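You operate a simulated robot arm through the tools that you are given. There is no shell and no other tool.

You are at the controls of a simulated two-armed robot. One attempt, no reset.

## Task
Flush and dry the head, then shut the pouring machine down.
Fine: flush until the head is clean, blow it dry, mode to recirc, then the main switch off.

Only the result counts: the job must be done as asked and must still hold three seconds after the hand-in. Knocking over, shifting, dropping, spilling or breaking anything else fails it.

## Robot
Two 7-joint arms with three-finger grippers on one trunk that stands fixed in place. Base frame: the origin is at the foot of the trunk, x ahead of it, y to its left, z up. Lengths are in m, angles in rad, forces in N, time in s.
The left shoulder is at [0.062, 0.126, 1.235], the right one opposite. With the tool pointing down near the work surface each hand reaches from about 0.34 to 0.82 m from the base axis, measured 20 degrees to its own side. Payload 2.94 kg a hand.
Tool frame (each hand has its own): the origin (TCP) lies between the finger pads and is the grasp point; the fingertips stand 0.03 m ahead of it; z points along the fingers, y is the line along which they close. The gripper opens to 0.128 m; its body begins 0.093 m behind the TCP.
Orientation is that of the tool frame in the base frame, as a unit quaternion [x, y, z, w]. With the fingers straight down and closing along the base's y, the tool's x points along the base's -x, its y along +y and its z along -z.

## Interface
- The arms move only by the tool servo_tool. It takes "left_deltas", "right_deltas" or both (then of equal length, played together; a hand with none holds still); each is a list of rows, each an object (a shift or turn left out is 0, a gripper value left out holds the last) with "delta_pos": the shift along the tool's x, y, z in m, a list of three; "rotation": the turn, a rotation vector about the tool's x, y, z in rad, a list of three; "grip": the closure in counts, from 0 (fully open) to 255 (shut). In form: [{"delta_pos": [x, y, z], "rotation": [rx, ry, rz], "grip": grip}, ...]. A call has 1 to 20 rows; each row shifts and turns the commanded pose from where the row before left it, along the tool's axes as they then stand. Rows are played at 5 a second. More than 0.05 m and 0.15 rad between two rows, or a gripper value outside its range, and nothing of the call is played. Where a pose cannot be reached the arm comes as near as it can. A force on the tool above 40 N (or 10 N above the force at the start of the call, whichever is more), or a blocked arm, ends the call early, and 0.2 s more pass. Each finger travels about 0.0842 m/s and halts on what it meets, pressing with about 34 N; the grip force reading is that of the motor and also rises with nothing between the fingers. The clock runs only during rows and for 0.2 s after the last one: add rows that do not move to give the fingers time. The reply holds the time, the measured pose of the TCP, the force on the tool along the base axes, the opening and the grip force, in the units named above and with some noise, with the torque about the TCP (base axes, N m) and any sound that the robot's microphone picked up.
- Cameras (640 x 400 px; columns grow to the right, rows downward): "scene" is now at [0.1593, 0.0522, 1.432]; the picture's right is [0.58, -0.81, 0.00], its down [-0.24, -0.17, -0.96] and it looks along [0.78, 0.56, -0.29] (base axes); focal length 214 px, centre (320, 200). "left" rides on the left gripper at [0.069, 0.015, -0.12] in its tool frame; the picture's right is [-0.21, 0.98, 0.00], its down [-0.82, -0.18, -0.54] and it looks along [-0.53, -0.12, 0.84] (tool axes); focal length 251 px, centre (320, 200). "right" rides on the right gripper at [0.069, -0.015, -0.12] in its tool frame; the picture's right is [0.21, 0.98, 0.00], its down [-0.82, 0.18, -0.54] and it looks along [-0.53, 0.12, 0.84] (tool axes); focal length 251 px, centre (320, 200). There is no depth. A picture from a camera that has moved, and an enlarged one, comes with that camera's place and axes in the base frame and with its lens. The place of the scene camera against the robot may be out by one fixed shift of up to 0.012 m in any direction.
- snapshot(camera): a new picture of that camera. It takes no simulated time.
- raise_lower(by): moves the trunk up (or, below 0, down) by that many m; the arms and the scene camera ride with it, the base frame stays. It gives what a move gives, with no picture.
- pan_tilt(pan, tilt): turns the head with the scene camera to pan (to the left, within 1.396 rad either way) and tilt (down, from -0.506 to 1.204), counted from straight ahead of the robot (the tilt from the chest, where the trunk bows). It gives what a move gives.
- close_up(camera, box): a new picture of the part [left, top, right, bottom] of that camera's present view, enlarged. It takes no simulated time.
- close_job(): hands the job in; it is judged then, once.

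Places have to be worked out from the pictures, the camera data and where the tool is seen. Open the grippers and draw the arms clear of the work before you hand the job in, unless the task says otherwise.

The tools are called as a command line: name --argument value ..., lists and objects as JSON in quotes. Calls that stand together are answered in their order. servo_tool: Moves the arms, as the interface text tells. Its arguments: {"type":"object","properties":{"left_deltas":{"type":"array"},"right_deltas":{"type":"array"}},"required":[]} The other tools are called the same way: raise_lower (by) moves the trunk up or down; pan_tilt (pan, tilt) turns the head that bears the scene camera; snapshot (camera) takes a picture; close_up (camera, box) takes an enlarged picture of a part of a camera's view; close_job () hands the job in.

At the start:

```text
time_s: 0.0
left_position: [0.3053, 0.3805, 1.4335]
left_orientation: [0.0, 1.0, 0.0, 0.0]
left_force: [-0.7, -0.7, -0.1]
left_torque: [0.01, -0.03, -0.05]
left_gripper_width: 0.1279
left_gripper_force: 0.1
right_position: [0.4098, 0.0563, 1.4444]
right_orientation: [-0.001, 1.0, 0.0, 0.0]
right_force: [-0.2, 0.6, 0.0]
right_torque: [0.01, 0.01, -0.01]
right_gripper_width: 0.1279
right_gripper_force: 0.0
trunk travel left (down, up): [-0.45, 0.097]
head pan, tilt (commanded): [0.623, 0.295]
```

scene: 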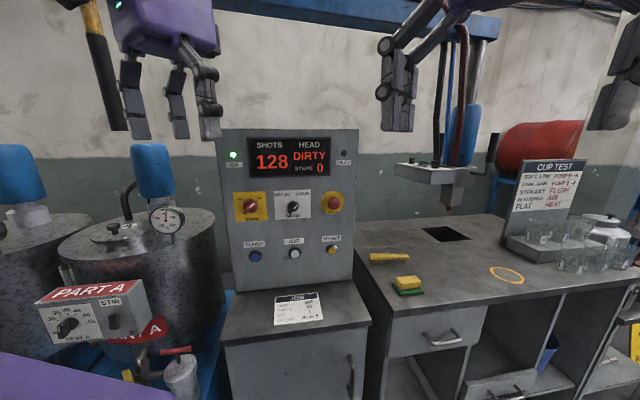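
right: 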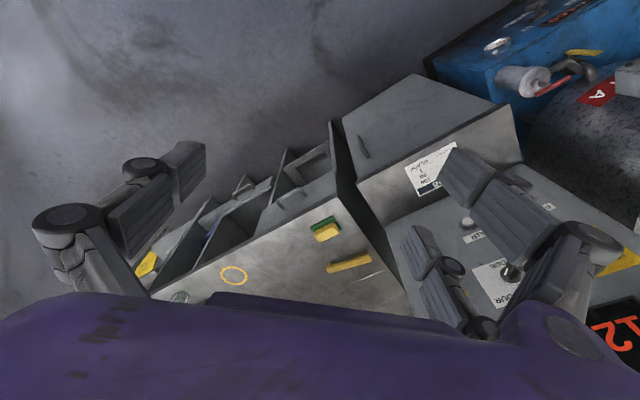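
left: 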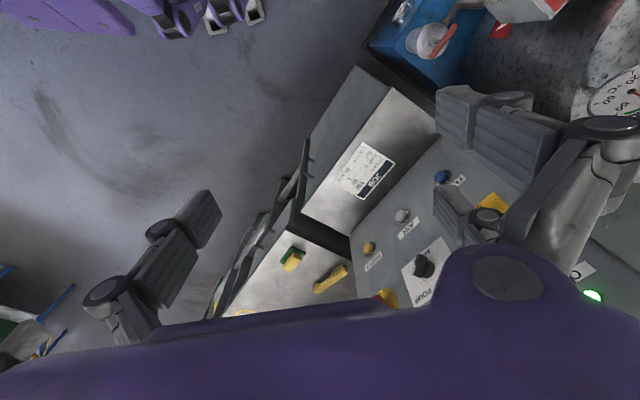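

I start by looking closely at the control panel and the cards in the scene.

close_up --camera "scene" --box '[210, 120, 370, 280]'

close_up --camera "scene" --box '[260, 280, 340, 330]'

close_up --camera "scene" --box '[370, 140, 640, 310]'

```text
2.50 times, centred on (290, 200) of scene
camera zoom: at [0.1593, 0.0522, 1.432], right [0.58, -0.81, 0.0], down [-0.24, -0.17, -0.96], along [0.78, 0.56, -0.29], focal length 536 px, centre (395, 200)
```

zoom: 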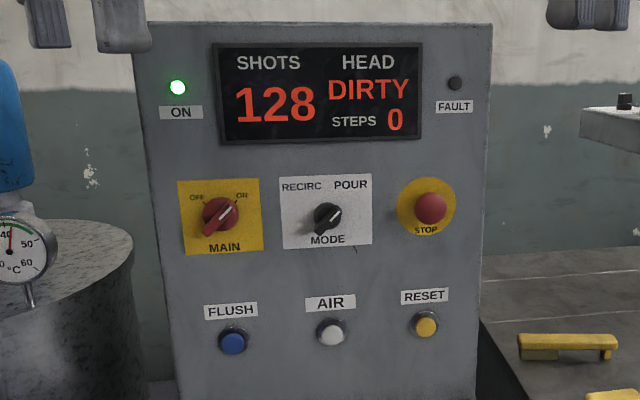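

```text
8.00 times, centred on (300, 305) of scene
camera zoom: at [0.1593, 0.0522, 1.432], right [0.58, -0.81, 0.0], down [-0.24, -0.17, -0.96], along [0.78, 0.56, -0.29], focal length 1716 px, centre (480, -640)
```

zoom: 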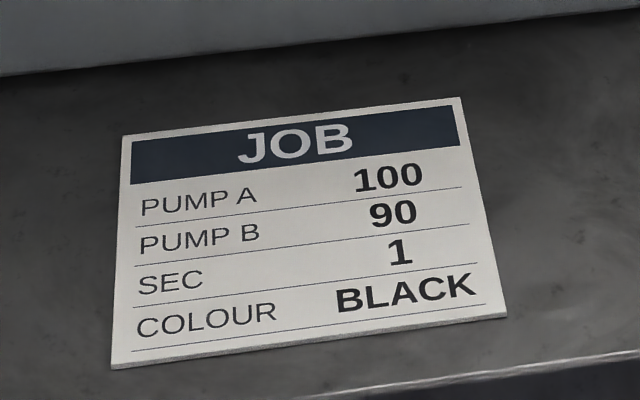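

```text
2.35 times, centred on (505, 225) of scene
camera zoom: at [0.1593, 0.0522, 1.432], right [0.58, -0.81, 0.0], down [-0.24, -0.17, -0.96], along [0.78, 0.56, -0.29], focal length 505 px, centre (-115, 141)
```

zoom: 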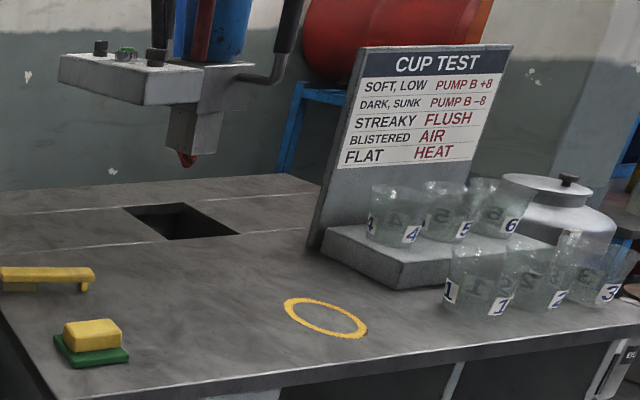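

The triangulated panel looks vertical, facing about (-0.72,-0.69,0), with FLUSH near [0.56,0.615,1.03], AIR [0.655,0.52,1.03], MODE [0.65,0.515,1.205]. Before acting I look around for other notices.

pan_tilt --pan 0.1 --tilt 0.5

snapshot --camera "scene"

pan_tilt --pan 1.2 --tilt 0.4

snapshot --camera "scene"

```text
time_s: 0.9
left_position: [0.306, 0.381, 1.4338]
left_orientation: [-0.001, 1.0, 0.0, 0.0]
left_force: [0.0, 0.1, 0.5]
left_torque: [0.0, -0.02, 0.02]
left_gripper_width: 0.1278
left_gripper_force: 0.1
right_position: [0.4101, 0.056, 1.4425]
right_orientation: [0.0, 1.0, 0.0, 0.0]
right_force: [-0.2, -0.3, 0.4]
right_torque: [0.0, 0.02, -0.02]
right_gripper_width: 0.1278
right_gripper_force: 0.1
trunk travel left (down, up): [-0.45, 0.097]
head pan, tilt (commanded): [0.099, 0.499]
```

```text
taken
camera scene: at [0.1739, 0.0069, 1.4131], right [0.1, -0.99, 0.0], down [-0.48, -0.05, -0.88], along [0.87, 0.09, -0.48], focal length 214 px, centre (320, 200)
```

scene: 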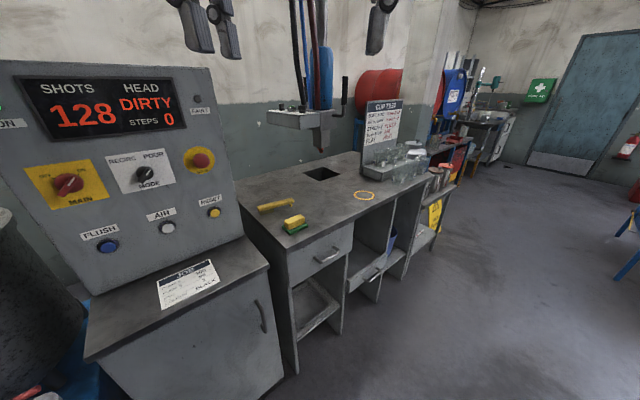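

```text
time_s: 2.3
left_position: [0.3054, 0.3806, 1.4339]
left_orientation: [0.0, 1.0, 0.0, 0.0]
left_force: [-0.7, -0.2, -0.1]
left_torque: [0.0, -0.05, 0.02]
left_gripper_width: 0.1282
left_gripper_force: 0.0
right_position: [0.4101, 0.0562, 1.4417]
right_orientation: [0.0, 1.0, 0.001, 0.001]
right_force: [0.1, 0.5, 0.5]
right_torque: [0.0, 0.0, 0.01]
right_gripper_width: 0.1282
right_gripper_force: 0.0
trunk travel left (down, up): [-0.45, 0.097]
head pan, tilt (commanded): [1.201, 0.4]
```

```text
taken
camera scene: at [0.117, 0.0841, 1.4222], right [0.93, -0.36, 0.0], down [-0.14, -0.36, -0.92], along [0.33, 0.86, -0.39], focal length 214 px, centre (320, 200)
```

scene: 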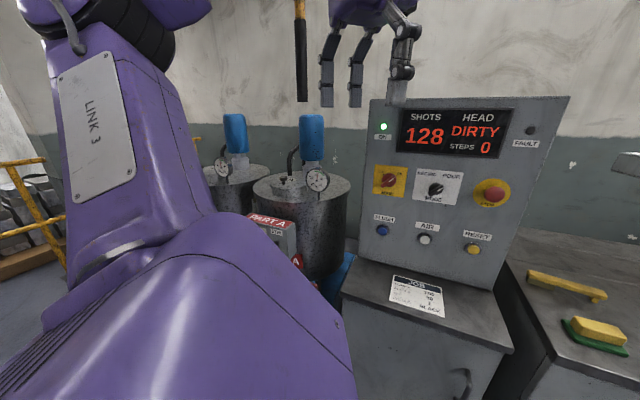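

The sweep shows no special notices, and the panel controls are all reachable by the left hand. I pitch the left hand from pointing down to horizontal while moving it forward and down, closing the fingers for button pressing.

servo_tool --left_deltas '[{"delta_pos": [-0.011, 0.0073, 0.0164], "rotation": [0, -0.143, 0], "grip": 255}, {"delta_pos": [-0.0086, 0.0073, 0.0178], "rotation": [0, -0.143, 0]}, {"delta_pos": [-0.0059, 0.0073, 0.0188], "rotation": [0, -0.143, 0]}, {"delta_pos": [-0.0032, 0.0073, 0.0195], "rotation": [0, -0.143, 0]}, {"delta_pos": [-0.0004, 0.0073, 0.0198], "rotation": [0, -0.143, 0]}, {"delta_pos": [0.0025, 0.0073, 0.0196], "rotation": [0, -0.143, 0]}, {"delta_pos": [0.0052, 0.0073, 0.019], "rotation": [0, -0.143, 0]}, {"delta_pos": [0.0079, 0.0073, 0.0181], "rotation": [0, -0.143, 0]}, {"delta_pos": [0.0103, 0.0073, 0.0168], "rotation": [0, -0.143, 0]}, {"delta_pos": [0.0126, 0.0073, 0.0152], "rotation": [0, -0.143, 0]}, {"delta_pos": [0.0147, 0.0073, 0.0132], "rotation": [0, -0.143, 0]}]'

pan_tilt --pan 0.65 --tilt 0.3

snapshot --camera "scene"

snapshot --camera "left"

```text
time_s: 4.7
left_position: [0.489, 0.4185, 1.3299]
left_orientation: [0.002, 0.706, -0.003, 0.708]
left_force: [-0.4, 0.2, -1.6]
left_torque: [-0.05, -0.05, -0.03]
left_gripper_width: 0.0
left_gripper_force: 3.8
left hand out of reach, approached as far as the arm can: row 7, 8, 9, 10
right_position: [0.4086, 0.0538, 1.4439]
right_orientation: [0.0, 1.0, 0.001, 0.0]
right_force: [-0.5, -0.8, 0.6]
right_torque: [0.0, 0.01, -0.02]
right_gripper_width: 0.1279
right_gripper_force: 0.1
trunk travel left (down, up): [-0.45, 0.097]
head pan, tilt (commanded): [1.201, 0.4]
```

```text
time_s: 5.7
left_position: [0.489, 0.4197, 1.3306]
left_orientation: [-0.001, 0.707, 0.0, 0.707]
left_force: [0.6, -0.2, -0.1]
left_torque: [0.0, 0.02, -0.02]
left_gripper_width: 0.0002
left_gripper_force: 3.1
right_position: [0.4097, 0.0561, 1.4439]
right_orientation: [0.0, 1.0, 0.001, 0.0]
right_force: [0.4, -0.4, -0.6]
right_torque: [0.01, -0.01, 0.02]
right_gripper_width: 0.1284
right_gripper_force: 0.1
trunk travel left (down, up): [-0.45, 0.097]
head pan, tilt (commanded): [0.649, 0.3]
```

```text
taken
camera scene: at [0.1575, 0.0541, 1.4315], right [0.6, -0.8, 0.0], down [-0.24, -0.18, -0.96], along [0.76, 0.58, -0.3], focal length 214 px, centre (320, 200)
```

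scene: 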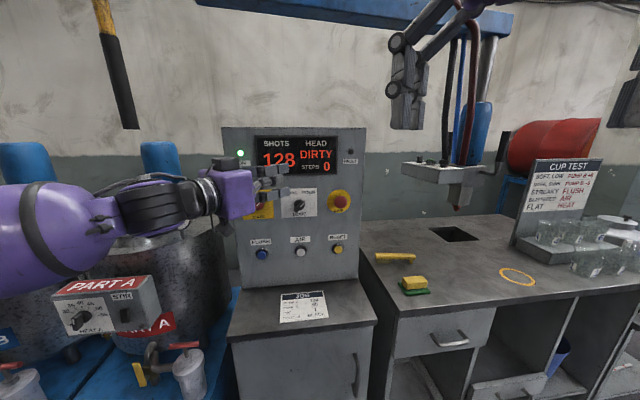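

```text
taken
camera left: at [0.3698, 0.4346, 1.2605], right [0.0, 0.98, 0.21], down [-0.54, -0.18, 0.82], along [0.84, -0.12, 0.53], focal length 251 px, centre (320, 200)
```

left: 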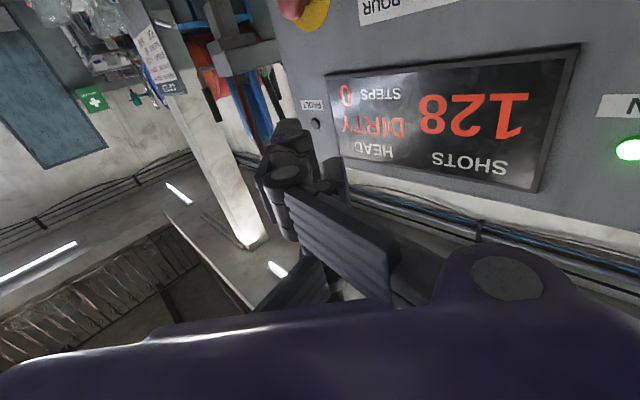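

The hand is horizontal but stopped short of the commanded place because it was too near the base; it's at [0.489,0.42,1.33]. I now yaw it left toward the panel normal while lowering a bit, then check the pose.

servo_tool --left_deltas '[{"delta_pos": [0.012, 0, 0], "rotation": [-0.1273, 0, 0], "grip": 255}, {"delta_pos": [0.012, 0, 0], "rotation": [-0.1273, 0, 0]}, {"delta_pos": [0.012, 0, 0], "rotation": [-0.1273, 0, 0]}, {"delta_pos": [0.012, 0, 0], "rotation": [-0.1273, 0, 0]}, {"delta_pos": [0.012, 0, 0], "rotation": [-0.1273, 0, 0]}, {"delta_pos": [0.012, 0, 0], "rotation": [-0.1273, 0, 0]}]'

snapshot --camera "scene"

snapshot --camera "left"

```text
time_s: 7.0
left_position: [0.5207, 0.4572, 1.2793]
left_orientation: [-0.221, 0.671, 0.221, 0.672]
left_force: [0.0, 0.3, 0.4]
left_torque: [-0.04, 0.0, 0.01]
left_gripper_width: 0.0
left_gripper_force: 3.0
left hand out of reach, approached as far as the arm can: row 1, 2, 3, 4, 5
right_position: [0.4105, 0.0556, 1.4434]
right_orientation: [0.0, 1.0, 0.0, 0.001]
right_force: [0.3, -0.5, -0.5]
right_torque: [0.02, 0.01, 0.0]
right_gripper_width: 0.128
right_gripper_force: 0.1
trunk travel left (down, up): [-0.45, 0.097]
head pan, tilt (commanded): [0.649, 0.3]
```

```text
taken
camera scene: at [0.1584, 0.0533, 1.4314], right [0.6, -0.8, 0.0], down [-0.24, -0.18, -0.96], along [0.76, 0.58, -0.3], focal length 214 px, centre (320, 200)
```

scene: 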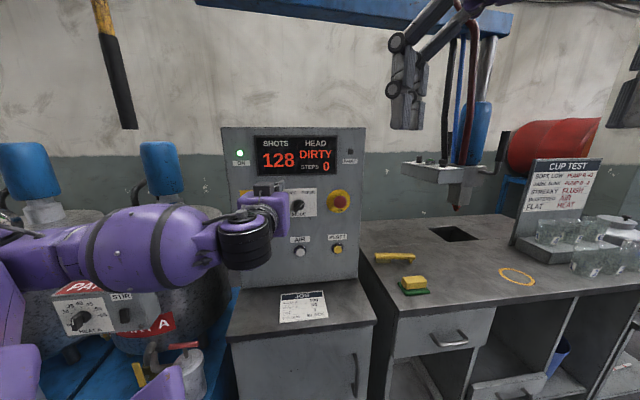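

```text
taken
camera left: at [0.4134, 0.3984, 1.2097], right [-0.58, 0.79, 0.21], down [-0.33, -0.47, 0.82], along [0.75, 0.41, 0.53], focal length 251 px, centre (320, 200)
```

left: 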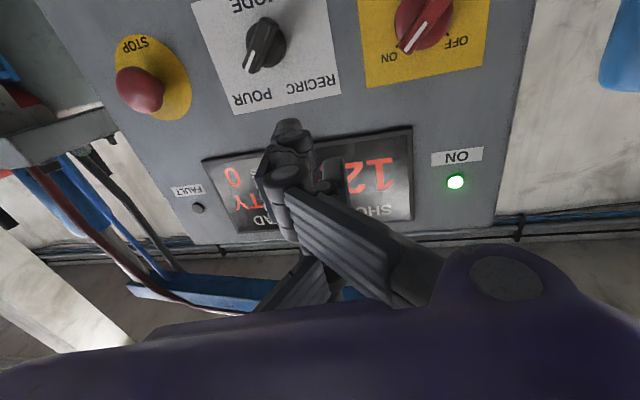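

The measured yaw is about 0.64 rad with fingertips ~0.1 m off the panel. I move down and left toward FLUSH, with a slight downward pitch for table clearance, then check.

servo_tool --left_deltas '[{"delta_pos": [0.025, 0.0115, 0.0], "grip": 255}, {"delta_pos": [0.025, 0.0115, 0.0]}, {"delta_pos": [0.025, 0.0115, 0.0]}, {"delta_pos": [0.025, 0.0115, 0.0]}, {"delta_pos": [0.025, 0.0115, 0.0]}, {"delta_pos": [0.025, 0.0115, 0.0]}]'

snapshot --camera "scene"

snapshot --camera "left"

```text
time_s: 8.4
left_position: [0.4778, 0.5145, 1.1286]
left_orientation: [-0.221, 0.671, 0.22, 0.673]
left_force: [0.1, 0.4, -0.2]
left_torque: [-0.02, 0.02, 0.01]
left_gripper_width: 0.0
left_gripper_force: 3.0
right_position: [0.4111, 0.0555, 1.4427]
right_orientation: [-0.001, 1.0, 0.0, 0.001]
right_force: [-0.7, 0.4, 0.7]
right_torque: [0.0, 0.02, -0.02]
right_gripper_width: 0.128
right_gripper_force: 0.1
trunk travel left (down, up): [-0.45, 0.097]
head pan, tilt (commanded): [0.649, 0.3]
```

```text
taken
camera scene: at [0.1583, 0.0545, 1.4313], right [0.6, -0.8, 0.0], down [-0.24, -0.18, -0.96], along [0.76, 0.58, -0.3], focal length 214 px, centre (320, 200)
```

scene: 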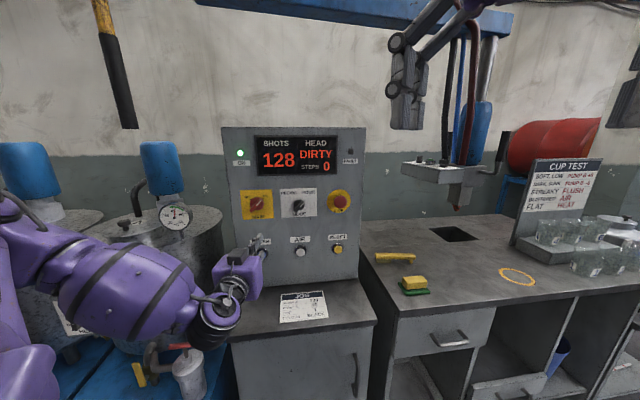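

```text
taken
camera left: at [0.3727, 0.4551, 1.0591], right [-0.58, 0.79, 0.21], down [-0.33, -0.46, 0.82], along [0.75, 0.4, 0.53], focal length 251 px, centre (320, 200)
```

left: 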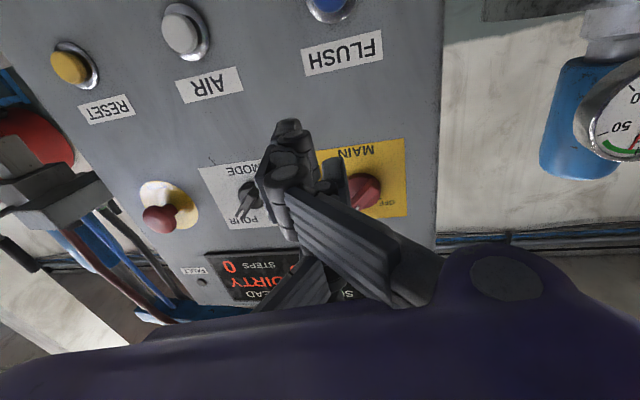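

Motion now tracks exactly. I zoom in on the closed fingers to learn which part leads for pressing.

close_up --camera "left" --box '[220, 90, 460, 310]'

close_up --camera "scene" --box '[200, 210, 300, 290]'

```text
1.82 times, centred on (340, 200) of left
camera zoom: at [0.3727, 0.4551, 1.0591], right [-0.58, 0.79, 0.21], down [-0.33, -0.46, 0.82], along [0.75, 0.4, 0.53], focal length 457 px, centre (284, 200)
```

zoom: 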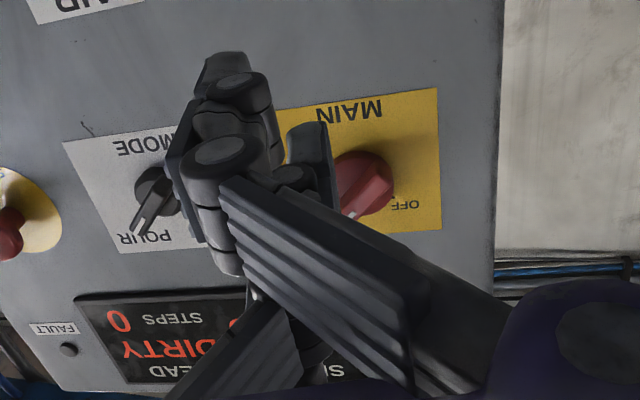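

```text
5.00 times, centred on (250, 250) of scene
camera zoom: at [0.1583, 0.0545, 1.4313], right [0.6, -0.8, 0.0], down [-0.24, -0.18, -0.96], along [0.76, 0.58, -0.3], focal length 1072 px, centre (670, -50)
```

zoom: 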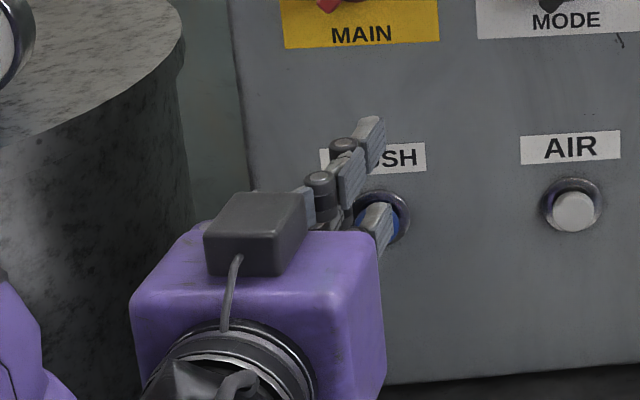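

The closed hand presents two fingertips about 0.05 m apart that would straddle a button, so a single thumb tip may be better. I part-open the gripper here and look at the geometry.

servo_tool --left_deltas '[{"grip": 130}, {"grip": 130}, {"grip": 130}, {"grip": 130}, {"grip": 130}]'

close_up --camera "left" --box '[180, 50, 480, 310]'

close_up --camera "scene" --box '[200, 210, 300, 290]'

snapshot --camera "left"

```text
time_s: 9.7
left_position: [0.4776, 0.514, 1.1292]
left_orientation: [-0.221, 0.671, 0.22, 0.672]
left_force: [-0.4, 0.2, -0.5]
left_torque: [0.01, -0.02, 0.02]
left_gripper_width: 0.0626
left_gripper_force: 0.0
right_position: [0.4087, 0.0562, 1.4433]
right_orientation: [-0.001, 1.0, 0.0, 0.0]
right_force: [-0.2, 0.6, 0.3]
right_torque: [-0.03, 0.01, 0.02]
right_gripper_width: 0.1278
right_gripper_force: 0.0
trunk travel left (down, up): [-0.45, 0.097]
head pan, tilt (commanded): [0.649, 0.3]
```

```text
1.54 times, centred on (330, 180) of left
camera zoom: at [0.3721, 0.455, 1.0596], right [-0.58, 0.79, 0.21], down [-0.33, -0.47, 0.82], along [0.75, 0.41, 0.53], focal length 387 px, centre (305, 231)
```

zoom: 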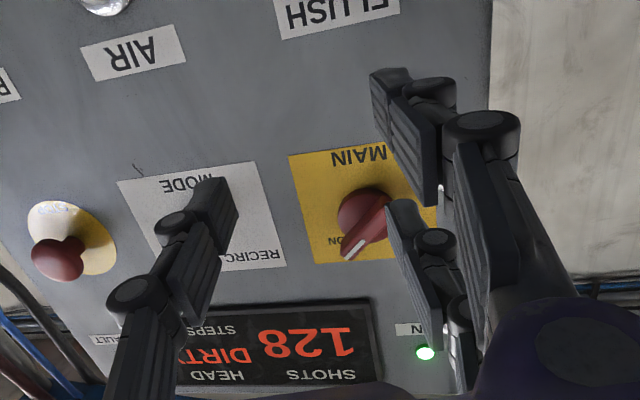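

```text
5.00 times, centred on (250, 250) of scene
camera zoom: at [0.1577, 0.0542, 1.4315], right [0.6, -0.8, 0.0], down [-0.24, -0.18, -0.96], along [0.76, 0.58, -0.3], focal length 1072 px, centre (670, -50)
```

zoom: 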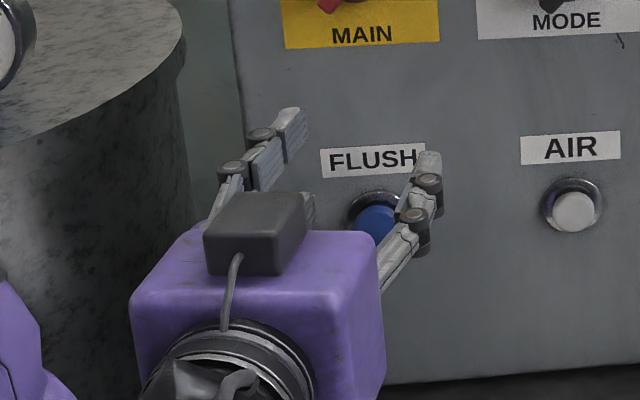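

```text
taken
camera left: at [0.3721, 0.455, 1.0596], right [-0.58, 0.79, 0.21], down [-0.33, -0.47, 0.82], along [0.75, 0.41, 0.53], focal length 251 px, centre (320, 200)
```

left: 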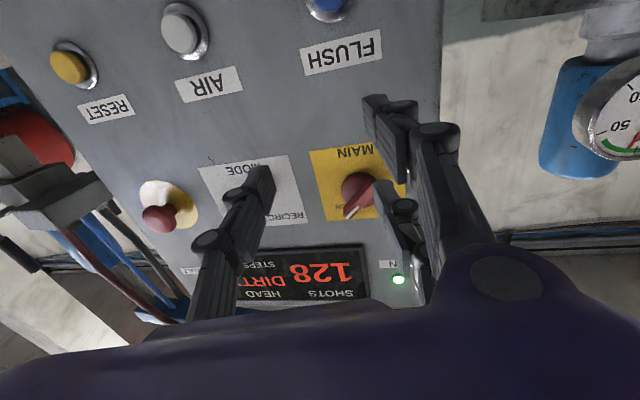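

The thumb tip projects to tool [0,-0.037,0.03], matching the picture, so I press with the thumb alone at this opening. I turn the hand slightly more left so the thumb leads, and come to about 5 cm in front of FLUSH.

servo_tool --left_deltas '[{"rotation": [-0.1, 0, 0], "grip": 130}, {"rotation": [-0.1, 0, 0]}, {"delta_pos": [0.0235, 0.0109, 0.0124]}, {"delta_pos": [0.0235, 0.0109, 0.0124]}, {"delta_pos": [0.0235, 0.0109, 0.0124]}, {"delta_pos": [0.0235, 0.0109, 0.0124]}]'

close_up --camera "scene" --box '[200, 210, 300, 290]'

snapshot --camera "left"

```text
time_s: 11.1
left_position: [0.4799, 0.5804, 1.0342]
left_orientation: [-0.287, 0.646, 0.286, 0.647]
left_force: [0.3, -0.5, 0.1]
left_torque: [0.02, 0.01, -0.01]
left_gripper_width: 0.063
left_gripper_force: 0.0
right_position: [0.4106, 0.0575, 1.4431]
right_orientation: [-0.001, 1.0, 0.0, -0.001]
right_force: [-0.6, 0.3, 0.1]
right_torque: [-0.02, 0.02, -0.03]
right_gripper_width: 0.128
right_gripper_force: 0.2
trunk travel left (down, up): [-0.45, 0.097]
head pan, tilt (commanded): [0.649, 0.3]
```

```text
5.00 times, centred on (250, 250) of scene
camera zoom: at [0.158, 0.055, 1.4314], right [0.6, -0.8, 0.0], down [-0.24, -0.18, -0.96], along [0.76, 0.58, -0.3], focal length 1072 px, centre (670, -50)
```

zoom: 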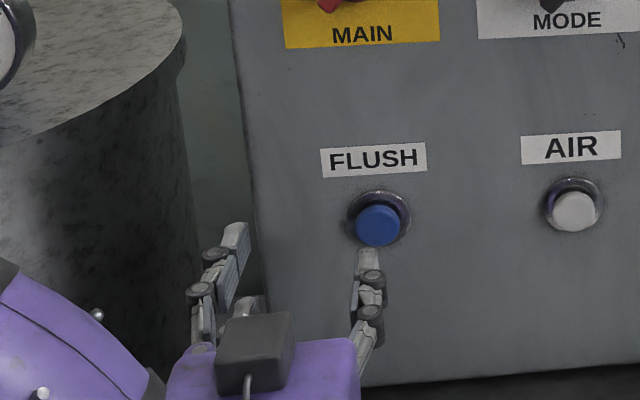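

```text
taken
camera left: at [0.3875, 0.501, 0.9651], right [-0.72, 0.66, 0.21], down [-0.23, -0.52, 0.82], along [0.65, 0.55, 0.53], focal length 251 px, centre (320, 200)
```

left: 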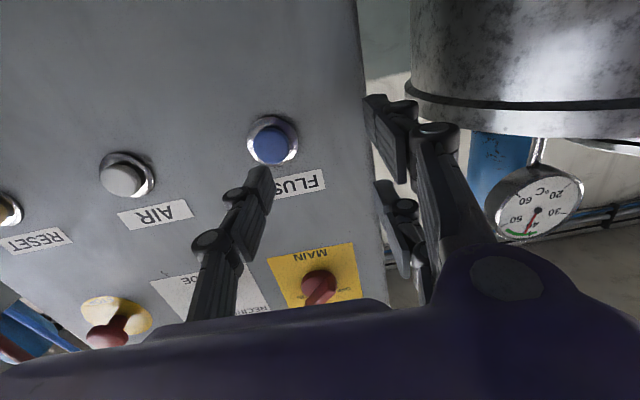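

The thumb tip is where predicted, and FLUSH's centre works out at about [0.562,0.617,1.026], roughly 5 cm ahead and 9 mm lower. I lower and advance to about 1 cm off, then look.

servo_tool --left_deltas '[{"delta_pos": [0.004, 0, 0.013], "grip": 130}, {"delta_pos": [0.004, 0, 0.013]}, {"delta_pos": [0, 0, 0.013]}]'

close_up --camera "scene" --box '[200, 210, 300, 290]'

close_up --camera "left" --box '[160, 60, 420, 260]'

```text
time_s: 11.8
left_position: [0.5049, 0.6086, 1.0281]
left_orientation: [-0.286, 0.647, 0.286, 0.647]
left_force: [0.8, 0.2, 0.4]
left_torque: [0.04, 0.02, 0.0]
left_gripper_width: 0.0628
left_gripper_force: 0.1
right_position: [0.4093, 0.0556, 1.4434]
right_orientation: [0.0, 1.0, -0.001, 0.0]
right_force: [0.2, 0.4, 1.0]
right_torque: [0.0, 0.0, 0.0]
right_gripper_width: 0.1278
right_gripper_force: 0.0
trunk travel left (down, up): [-0.45, 0.097]
head pan, tilt (commanded): [0.649, 0.3]
```

```text
5.00 times, centred on (250, 250) of scene
camera zoom: at [0.1577, 0.0543, 1.4314], right [0.6, -0.8, 0.0], down [-0.24, -0.18, -0.96], along [0.76, 0.58, -0.3], focal length 1072 px, centre (670, -50)
```

zoom: 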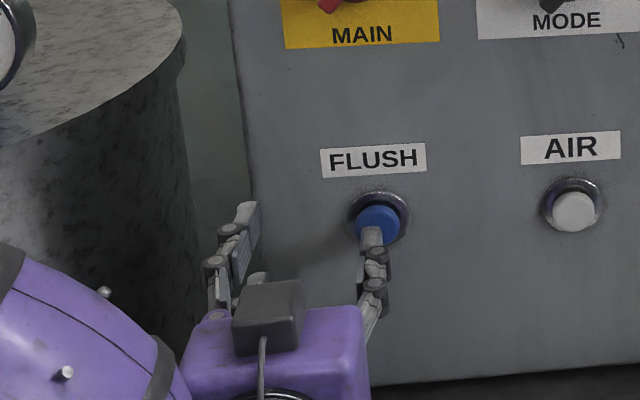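

```text
2.00 times, centred on (290, 160) of left
camera zoom: at [0.4133, 0.5301, 0.9577], right [-0.72, 0.66, 0.21], down [-0.23, -0.52, 0.82], along [0.65, 0.55, 0.53], focal length 503 px, centre (380, 280)
```

zoom: 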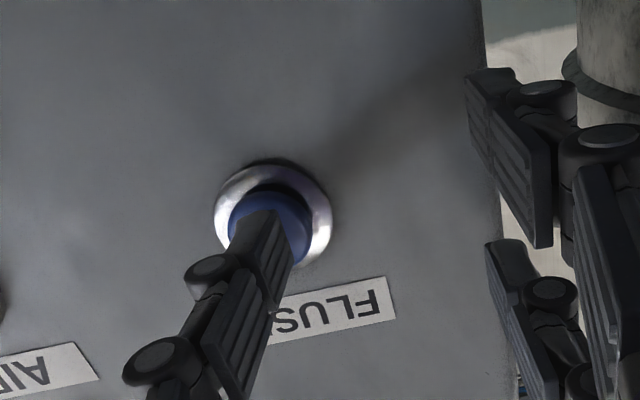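

The thumb tip is right over the blue button with about 1 cm left. I advance in small steps and watch the force.

servo_tool --left_deltas '[{"delta_pos": [0, 0.001, 0.005], "grip": 130}, {"delta_pos": [0, 0.001, 0.004]}, {"delta_pos": [0, 0, 0.003]}]'

snapshot --camera "scene"

close_up --camera "left" --box '[160, 60, 420, 260]'

```text
time_s: 12.7
left_position: [0.5121, 0.6183, 1.0275]
left_orientation: [-0.287, 0.646, 0.286, 0.647]
left_force: [-1.4, -3.4, 0.5]
left_torque: [0.0, -0.01, -0.12]
left_gripper_width: 0.0637
left_gripper_force: 0.0
right_position: [0.4089, 0.0547, 1.4441]
right_orientation: [0.001, 1.0, 0.0, 0.0]
right_force: [-0.6, 0.9, -0.5]
right_torque: [-0.03, -0.03, 0.01]
right_gripper_width: 0.1277
right_gripper_force: 0.1
trunk travel left (down, up): [-0.45, 0.097]
head pan, tilt (commanded): [0.649, 0.3]
heard: click
```

```text
taken
camera scene: at [0.1575, 0.0538, 1.4315], right [0.6, -0.8, 0.0], down [-0.24, -0.18, -0.96], along [0.76, 0.58, -0.3], focal length 214 px, centre (320, 200)
```

scene: 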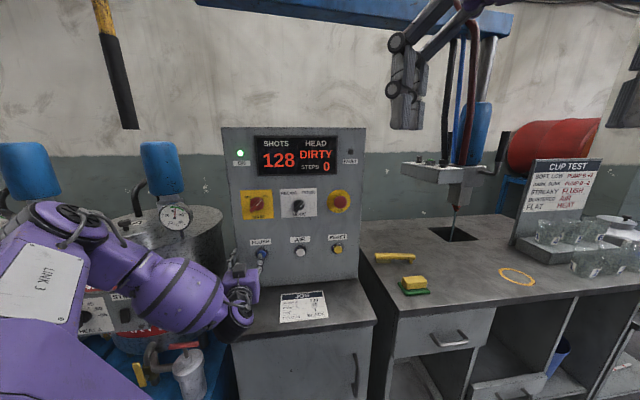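

```text
2.00 times, centred on (290, 160) of left
camera zoom: at [0.4197, 0.5401, 0.9581], right [-0.72, 0.66, 0.21], down [-0.23, -0.52, 0.82], along [0.65, 0.55, 0.53], focal length 503 px, centre (380, 280)
```

zoom: 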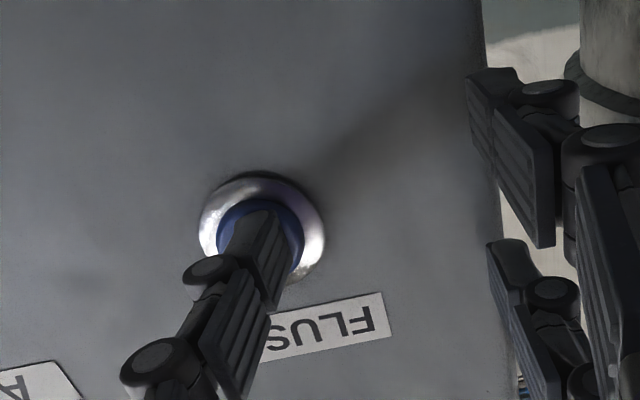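

A click was heard and solvent is running from the nozzle into the drain hole. I hold and check the display and the stream.

servo_tool --left_deltas '[{"grip": 130}, {"grip": 130}, {"grip": 130}, {"grip": 130}]'

close_up --camera "scene" --box '[220, 120, 370, 270]'

close_up --camera "scene" --box '[390, 150, 520, 250]'

```text
time_s: 13.7
left_position: [0.5119, 0.6194, 1.0276]
left_orientation: [-0.287, 0.645, 0.286, 0.648]
left_force: [-2.4, -2.7, 0.0]
left_torque: [0.03, 0.01, -0.15]
left_gripper_width: 0.0634
left_gripper_force: 0.3
right_position: [0.4091, 0.0558, 1.4435]
right_orientation: [0.0, 1.0, 0.0, 0.0]
right_force: [0.2, -0.2, 0.0]
right_torque: [-0.02, -0.02, 0.01]
right_gripper_width: 0.128
right_gripper_force: 0.1
trunk travel left (down, up): [-0.45, 0.097]
head pan, tilt (commanded): [0.649, 0.3]
```

```text
2.67 times, centred on (295, 195) of scene
camera zoom: at [0.1575, 0.0539, 1.4315], right [0.6, -0.8, 0.0], down [-0.24, -0.18, -0.96], along [0.76, 0.58, -0.3], focal length 572 px, centre (387, 213)
```

zoom: 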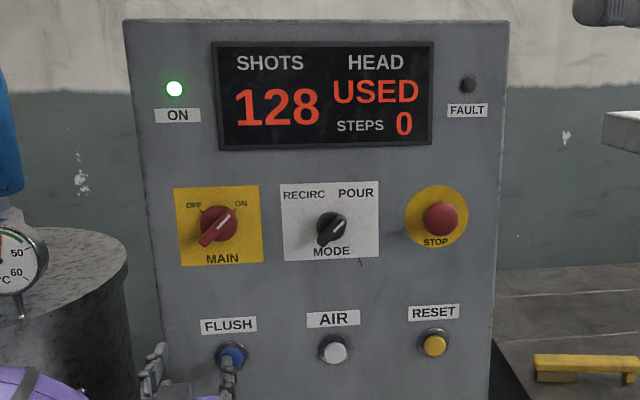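

```text
4.00 times, centred on (455, 200) of scene
camera zoom: at [0.1575, 0.0539, 1.4315], right [0.6, -0.8, 0.0], down [-0.24, -0.18, -0.96], along [0.76, 0.58, -0.3], focal length 858 px, centre (-220, 200)
```

zoom: 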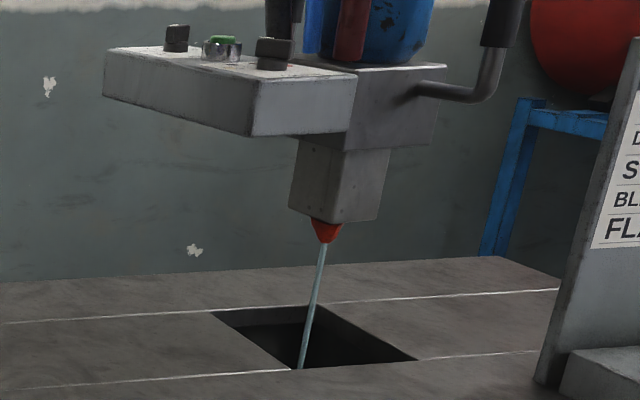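

The head display went from DIRTY to USED, and the stream is going into the hole. I keep holding and check again.

servo_tool --left_deltas '[{"grip": 130}, {"grip": 130}, {"grip": 130}, {"grip": 130}]'

close_up --camera "scene" --box '[220, 120, 370, 270]'

close_up --camera "scene" --box '[390, 150, 520, 250]'

```text
time_s: 14.7
left_position: [0.5119, 0.6187, 1.0271]
left_orientation: [-0.287, 0.645, 0.287, 0.647]
left_force: [-1.6, -3.7, -0.9]
left_torque: [-0.01, 0.03, -0.12]
left_gripper_width: 0.0634
left_gripper_force: 0.3
right_position: [0.4083, 0.0553, 1.443]
right_orientation: [0.0, 1.0, 0.0, -0.001]
right_force: [-1.3, -0.4, -0.4]
right_torque: [0.01, 0.01, -0.02]
right_gripper_width: 0.1282
right_gripper_force: 0.0
trunk travel left (down, up): [-0.45, 0.097]
head pan, tilt (commanded): [0.649, 0.3]
```

```text
2.67 times, centred on (295, 195) of scene
camera zoom: at [0.1575, 0.0539, 1.4315], right [0.6, -0.8, 0.0], down [-0.24, -0.18, -0.96], along [0.76, 0.58, -0.3], focal length 572 px, centre (387, 213)
```

zoom: 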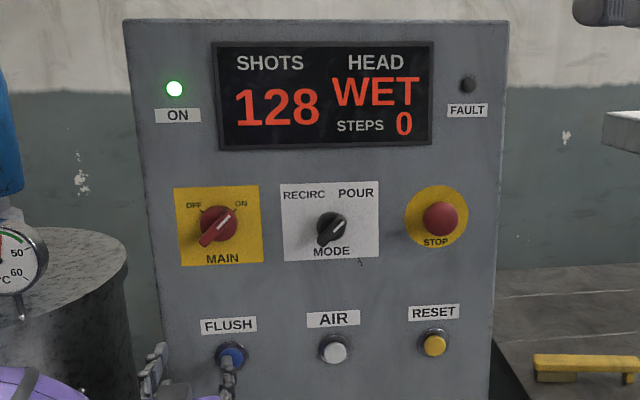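

```text
4.00 times, centred on (455, 200) of scene
camera zoom: at [0.1575, 0.0539, 1.4315], right [0.6, -0.8, 0.0], down [-0.24, -0.18, -0.96], along [0.76, 0.58, -0.3], focal length 858 px, centre (-220, 200)
```

zoom: 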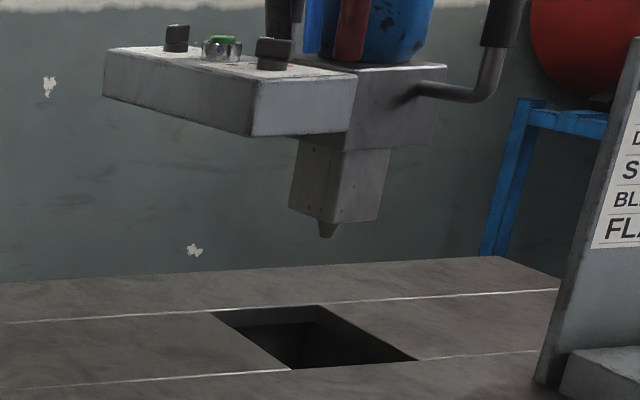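

The display now reads WET, the nozzle tip is clean grey and the flow has stopped by itself. I release FLUSH, back off 5 cm and slide right to in front of AIR.

servo_tool --left_deltas '[{"delta_pos": [0, 0, -0.015], "grip": 130}, {"delta_pos": [0, 0, -0.02]}, {"delta_pos": [0, 0, -0.015]}, {"delta_pos": [0, -0.034, -0.0026]}, {"delta_pos": [0, -0.034, -0.0026]}, {"delta_pos": [0, -0.034, -0.0026]}, {"delta_pos": [0, -0.034, -0.0026]}]'

snapshot --camera "scene"

snapshot --camera "left"

```text
time_s: 16.2
left_position: [0.5728, 0.4828, 1.0278]
left_orientation: [-0.287, 0.646, 0.287, 0.646]
left_force: [0.1, -0.7, -0.5]
left_torque: [0.02, 0.01, 0.02]
left_gripper_width: 0.0626
left_gripper_force: 0.1
right_position: [0.4108, 0.0548, 1.4437]
right_orientation: [0.0, 1.0, 0.001, 0.0]
right_force: [0.0, 0.7, -0.1]
right_torque: [-0.01, 0.02, -0.03]
right_gripper_width: 0.128
right_gripper_force: 0.1
trunk travel left (down, up): [-0.45, 0.097]
head pan, tilt (commanded): [0.649, 0.3]
```

```text
taken
camera scene: at [0.1587, 0.0538, 1.4313], right [0.6, -0.8, 0.0], down [-0.24, -0.18, -0.96], along [0.76, 0.58, -0.3], focal length 214 px, centre (320, 200)
```

scene: 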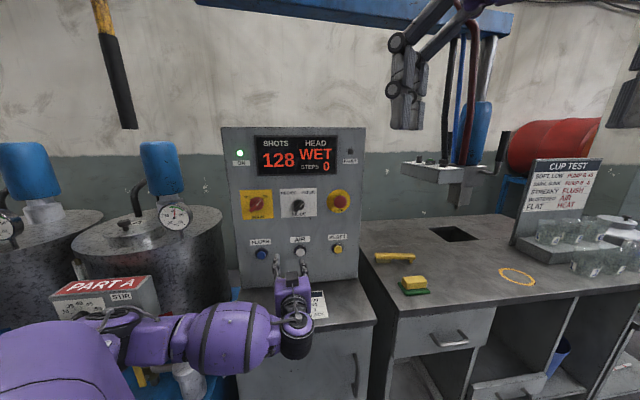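

```text
taken
camera left: at [0.4803, 0.4036, 0.9582], right [-0.72, 0.66, 0.21], down [-0.23, -0.52, 0.82], along [0.65, 0.55, 0.53], focal length 251 px, centre (320, 200)
```

left: 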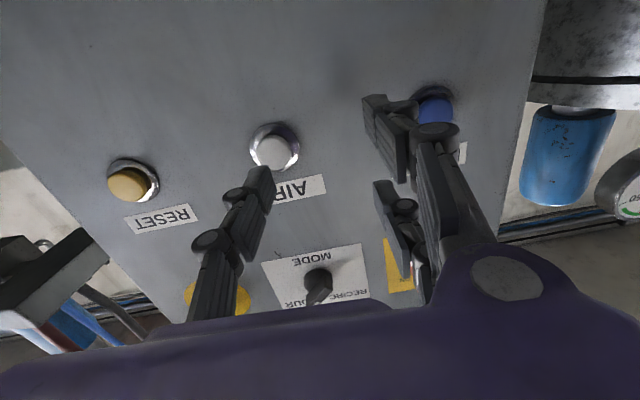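

AIR sits in the left view just where FLUSH did before its approach. I advance 5 cm, the last part in small steps, to press AIR.

servo_tool --left_deltas '[{"delta_pos": [0, 0, 0.015], "grip": 130}, {"delta_pos": [0, 0, 0.015]}, {"delta_pos": [0, 0, 0.01]}, {"delta_pos": [0, 0, 0.005]}, {"delta_pos": [0, 0, 0.004]}, {"delta_pos": [0, 0, 0.003]}]'

snapshot --camera "scene"

close_up --camera "scene" --box '[220, 120, 370, 270]'

close_up --camera "left" --box '[160, 60, 420, 260]'

```text
time_s: 17.6
left_position: [0.6075, 0.5215, 1.0277]
left_orientation: [-0.286, 0.647, 0.286, 0.647]
left_force: [-1.6, -2.1, -0.3]
left_torque: [0.02, 0.05, -0.08]
left_gripper_width: 0.0628
left_gripper_force: 0.6
right_position: [0.4096, 0.0552, 1.4431]
right_orientation: [0.001, 1.0, 0.0, 0.0]
right_force: [0.1, -0.3, 0.3]
right_torque: [0.01, 0.0, 0.01]
right_gripper_width: 0.1282
right_gripper_force: 0.0
trunk travel left (down, up): [-0.45, 0.097]
head pan, tilt (commanded): [0.649, 0.3]
heard: click
```

```text
taken
camera scene: at [0.1576, 0.0539, 1.4315], right [0.6, -0.8, 0.0], down [-0.24, -0.18, -0.96], along [0.76, 0.58, -0.3], focal length 214 px, centre (320, 200)
```

scene: 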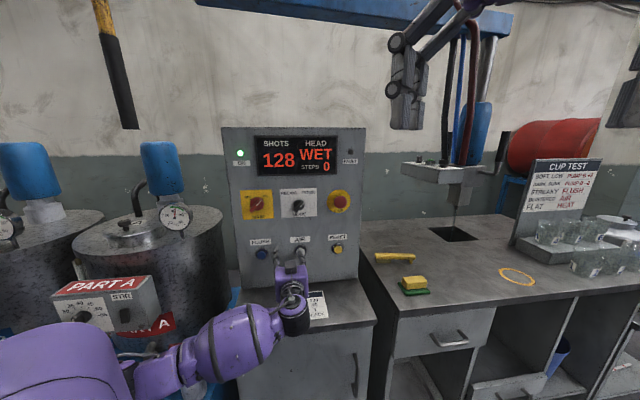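

```text
2.67 times, centred on (295, 195) of scene
camera zoom: at [0.1576, 0.0539, 1.4315], right [0.6, -0.8, 0.0], down [-0.24, -0.18, -0.96], along [0.76, 0.58, -0.3], focal length 572 px, centre (387, 213)
```

zoom: 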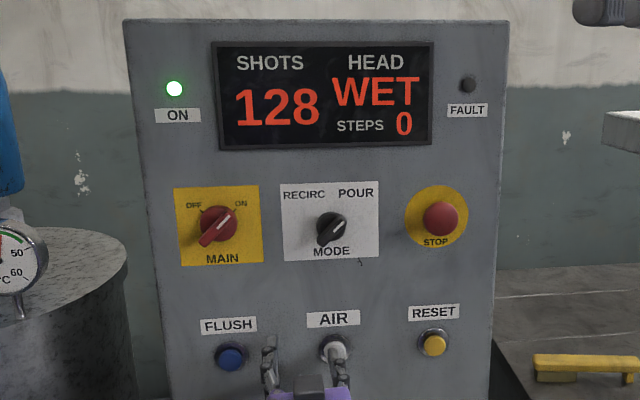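

```text
2.00 times, centred on (290, 160) of left
camera zoom: at [0.5149, 0.4429, 0.958], right [-0.72, 0.66, 0.21], down [-0.23, -0.52, 0.82], along [0.65, 0.55, 0.53], focal length 503 px, centre (380, 280)
```

zoom: 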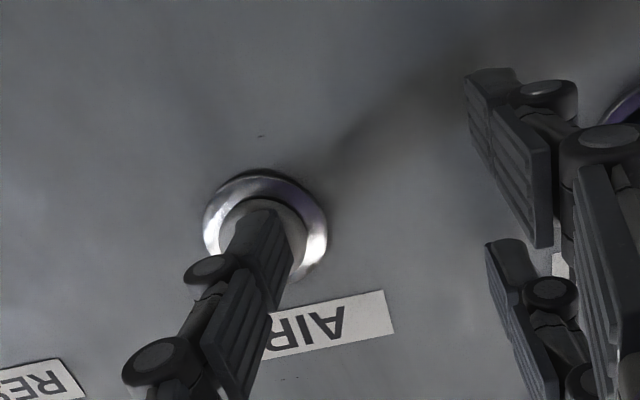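

AIR clicked and the air stream shows at the nozzle. I hold and watch the display.

servo_tool --left_deltas '[{"grip": 130}, {"grip": 130}, {"grip": 130}, {"grip": 130}, {"grip": 130}, {"grip": 130}, {"grip": 130}, {"grip": 130}, {"grip": 130}]'

close_up --camera "scene" --box '[220, 120, 370, 270]'

close_up --camera "scene" --box '[390, 150, 520, 250]'

```text
time_s: 19.6
left_position: [0.6071, 0.5227, 1.027]
left_orientation: [-0.286, 0.646, 0.286, 0.647]
left_force: [-1.9, -0.7, -0.1]
left_torque: [-0.01, 0.0, -0.06]
left_gripper_width: 0.0629
left_gripper_force: 0.6
right_position: [0.4088, 0.0546, 1.4435]
right_orientation: [0.0, 1.0, 0.001, -0.001]
right_force: [-0.7, 0.4, 0.8]
right_torque: [0.0, 0.0, 0.01]
right_gripper_width: 0.1284
right_gripper_force: 0.0
trunk travel left (down, up): [-0.45, 0.097]
head pan, tilt (commanded): [0.649, 0.3]
```

```text
2.67 times, centred on (295, 195) of scene
camera zoom: at [0.1575, 0.054, 1.4315], right [0.6, -0.8, 0.0], down [-0.24, -0.18, -0.96], along [0.76, 0.58, -0.3], focal length 572 px, centre (387, 213)
```

zoom: 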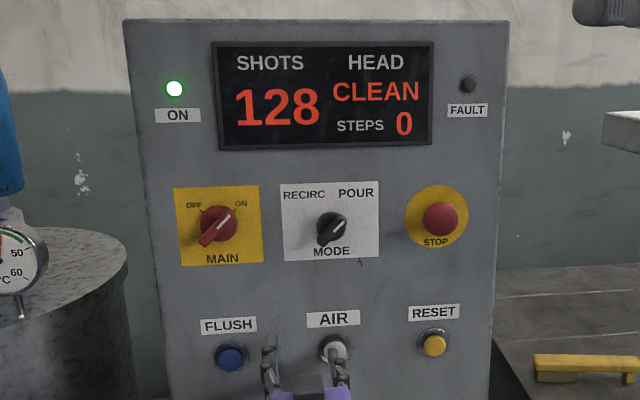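

```text
4.00 times, centred on (455, 200) of scene
camera zoom: at [0.1575, 0.054, 1.4315], right [0.6, -0.8, 0.0], down [-0.24, -0.18, -0.96], along [0.76, 0.58, -0.3], focal length 858 px, centre (-220, 200)
```

zoom: 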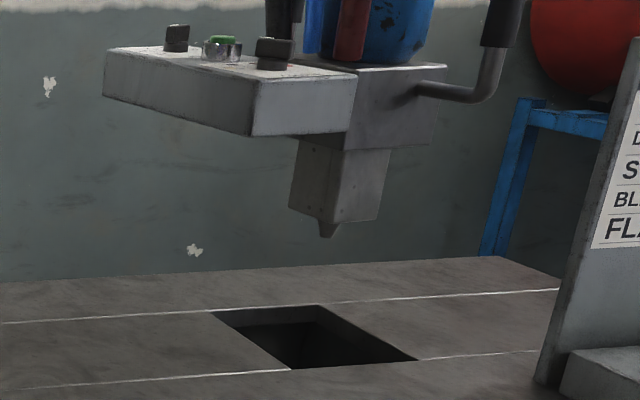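

The display now reads CLEAN and the blow has stopped. I release AIR, back off 6 cm, and rise to in front of the MODE knob, squaring the hand to the panel.

servo_tool --left_deltas '[{"delta_pos": [0, 0, -0.015], "grip": 130}, {"delta_pos": [0, 0, -0.0225]}, {"delta_pos": [0, 0, -0.0225]}, {"delta_pos": [-0.0288, -0.0053, -0.0015], "rotation": [0.012, 0, 0]}, {"delta_pos": [-0.0288, -0.0053, -0.0015], "rotation": [0.012, 0, 0]}, {"delta_pos": [-0.0288, -0.0053, -0.0015], "rotation": [0.012, 0, 0]}, {"delta_pos": [-0.0288, -0.0053, -0.0015], "rotation": [0.012, 0, 0]}, {"delta_pos": [-0.0288, -0.0053, -0.0015], "rotation": [0.012, 0, 0]}, {"delta_pos": [-0.0288, -0.0053, -0.0015], "rotation": [0.012, 0, 0]}]'

snapshot --camera "scene"

snapshot --camera "left"

```text
time_s: 21.6
left_position: [0.5842, 0.4474, 1.1992]
left_orientation: [-0.263, 0.656, 0.263, 0.657]
left_force: [0.0, 0.8, -0.3]
left_torque: [0.01, 0.0, -0.01]
left_gripper_width: 0.0629
left_gripper_force: 0.0
right_position: [0.409, 0.0537, 1.4428]
right_orientation: [0.0, 1.0, 0.0, -0.001]
right_force: [-0.3, 0.4, 0.0]
right_torque: [0.02, 0.04, 0.02]
right_gripper_width: 0.1281
right_gripper_force: 0.1
trunk travel left (down, up): [-0.45, 0.097]
head pan, tilt (commanded): [0.649, 0.3]
```

```text
taken
camera scene: at [0.158, 0.0536, 1.4314], right [0.6, -0.8, 0.0], down [-0.24, -0.18, -0.96], along [0.76, 0.58, -0.3], focal length 214 px, centre (320, 200)
```

scene: 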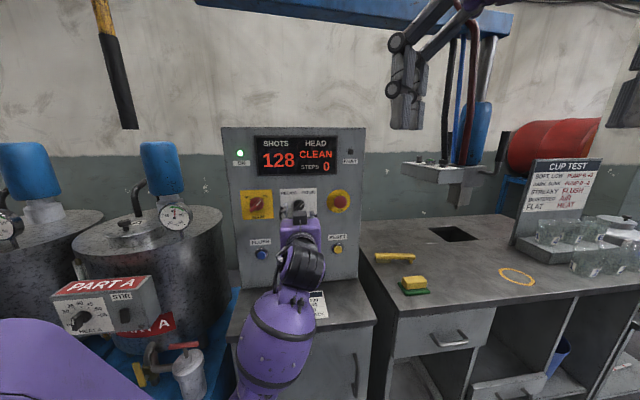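

```text
taken
camera left: at [0.4865, 0.3757, 1.1309], right [-0.67, 0.71, 0.21], down [-0.27, -0.5, 0.82], along [0.69, 0.5, 0.53], focal length 251 px, centre (320, 200)
```

left: 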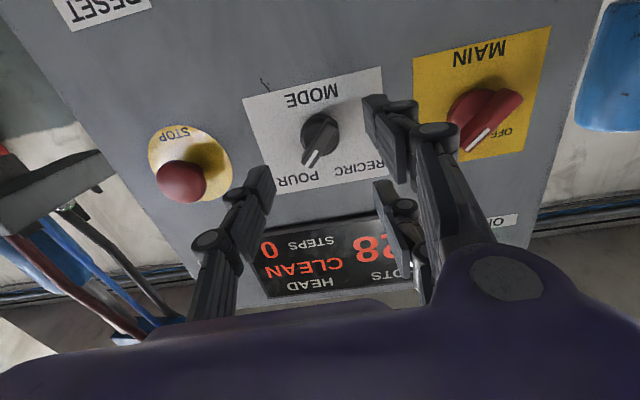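

close_up --camera "left" --box '[230, 60, 410, 210]'

close_up --camera "scene" --box '[220, 170, 370, 270]'

```text
2.67 times, centred on (320, 135) of left
camera zoom: at [0.4865, 0.3757, 1.1309], right [-0.67, 0.71, 0.21], down [-0.27, -0.5, 0.82], along [0.69, 0.5, 0.53], focal length 670 px, centre (320, 373)
```

zoom: 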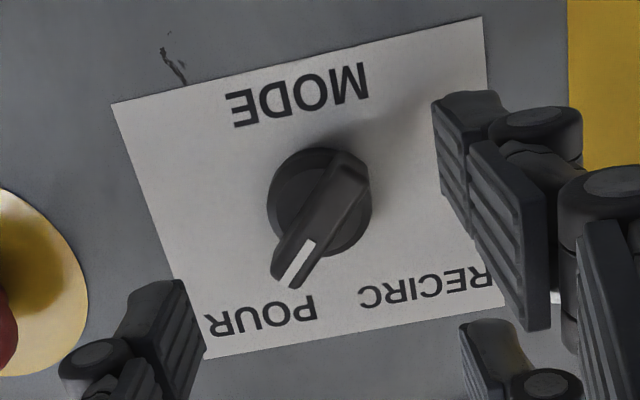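

```text
4.00 times, centred on (295, 220) of scene
camera zoom: at [0.158, 0.0536, 1.4314], right [0.6, -0.8, 0.0], down [-0.24, -0.18, -0.96], along [0.76, 0.58, -0.3], focal length 858 px, centre (420, 120)
```

zoom: 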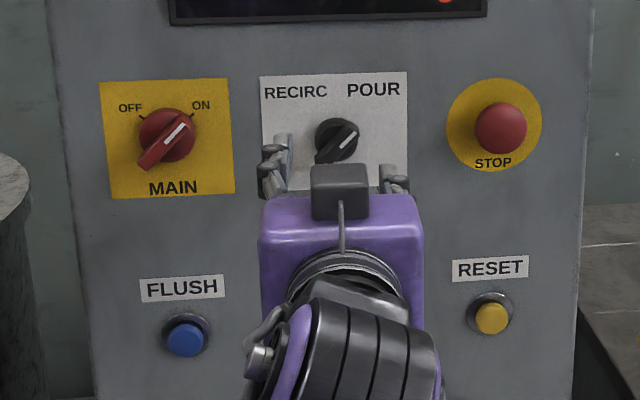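

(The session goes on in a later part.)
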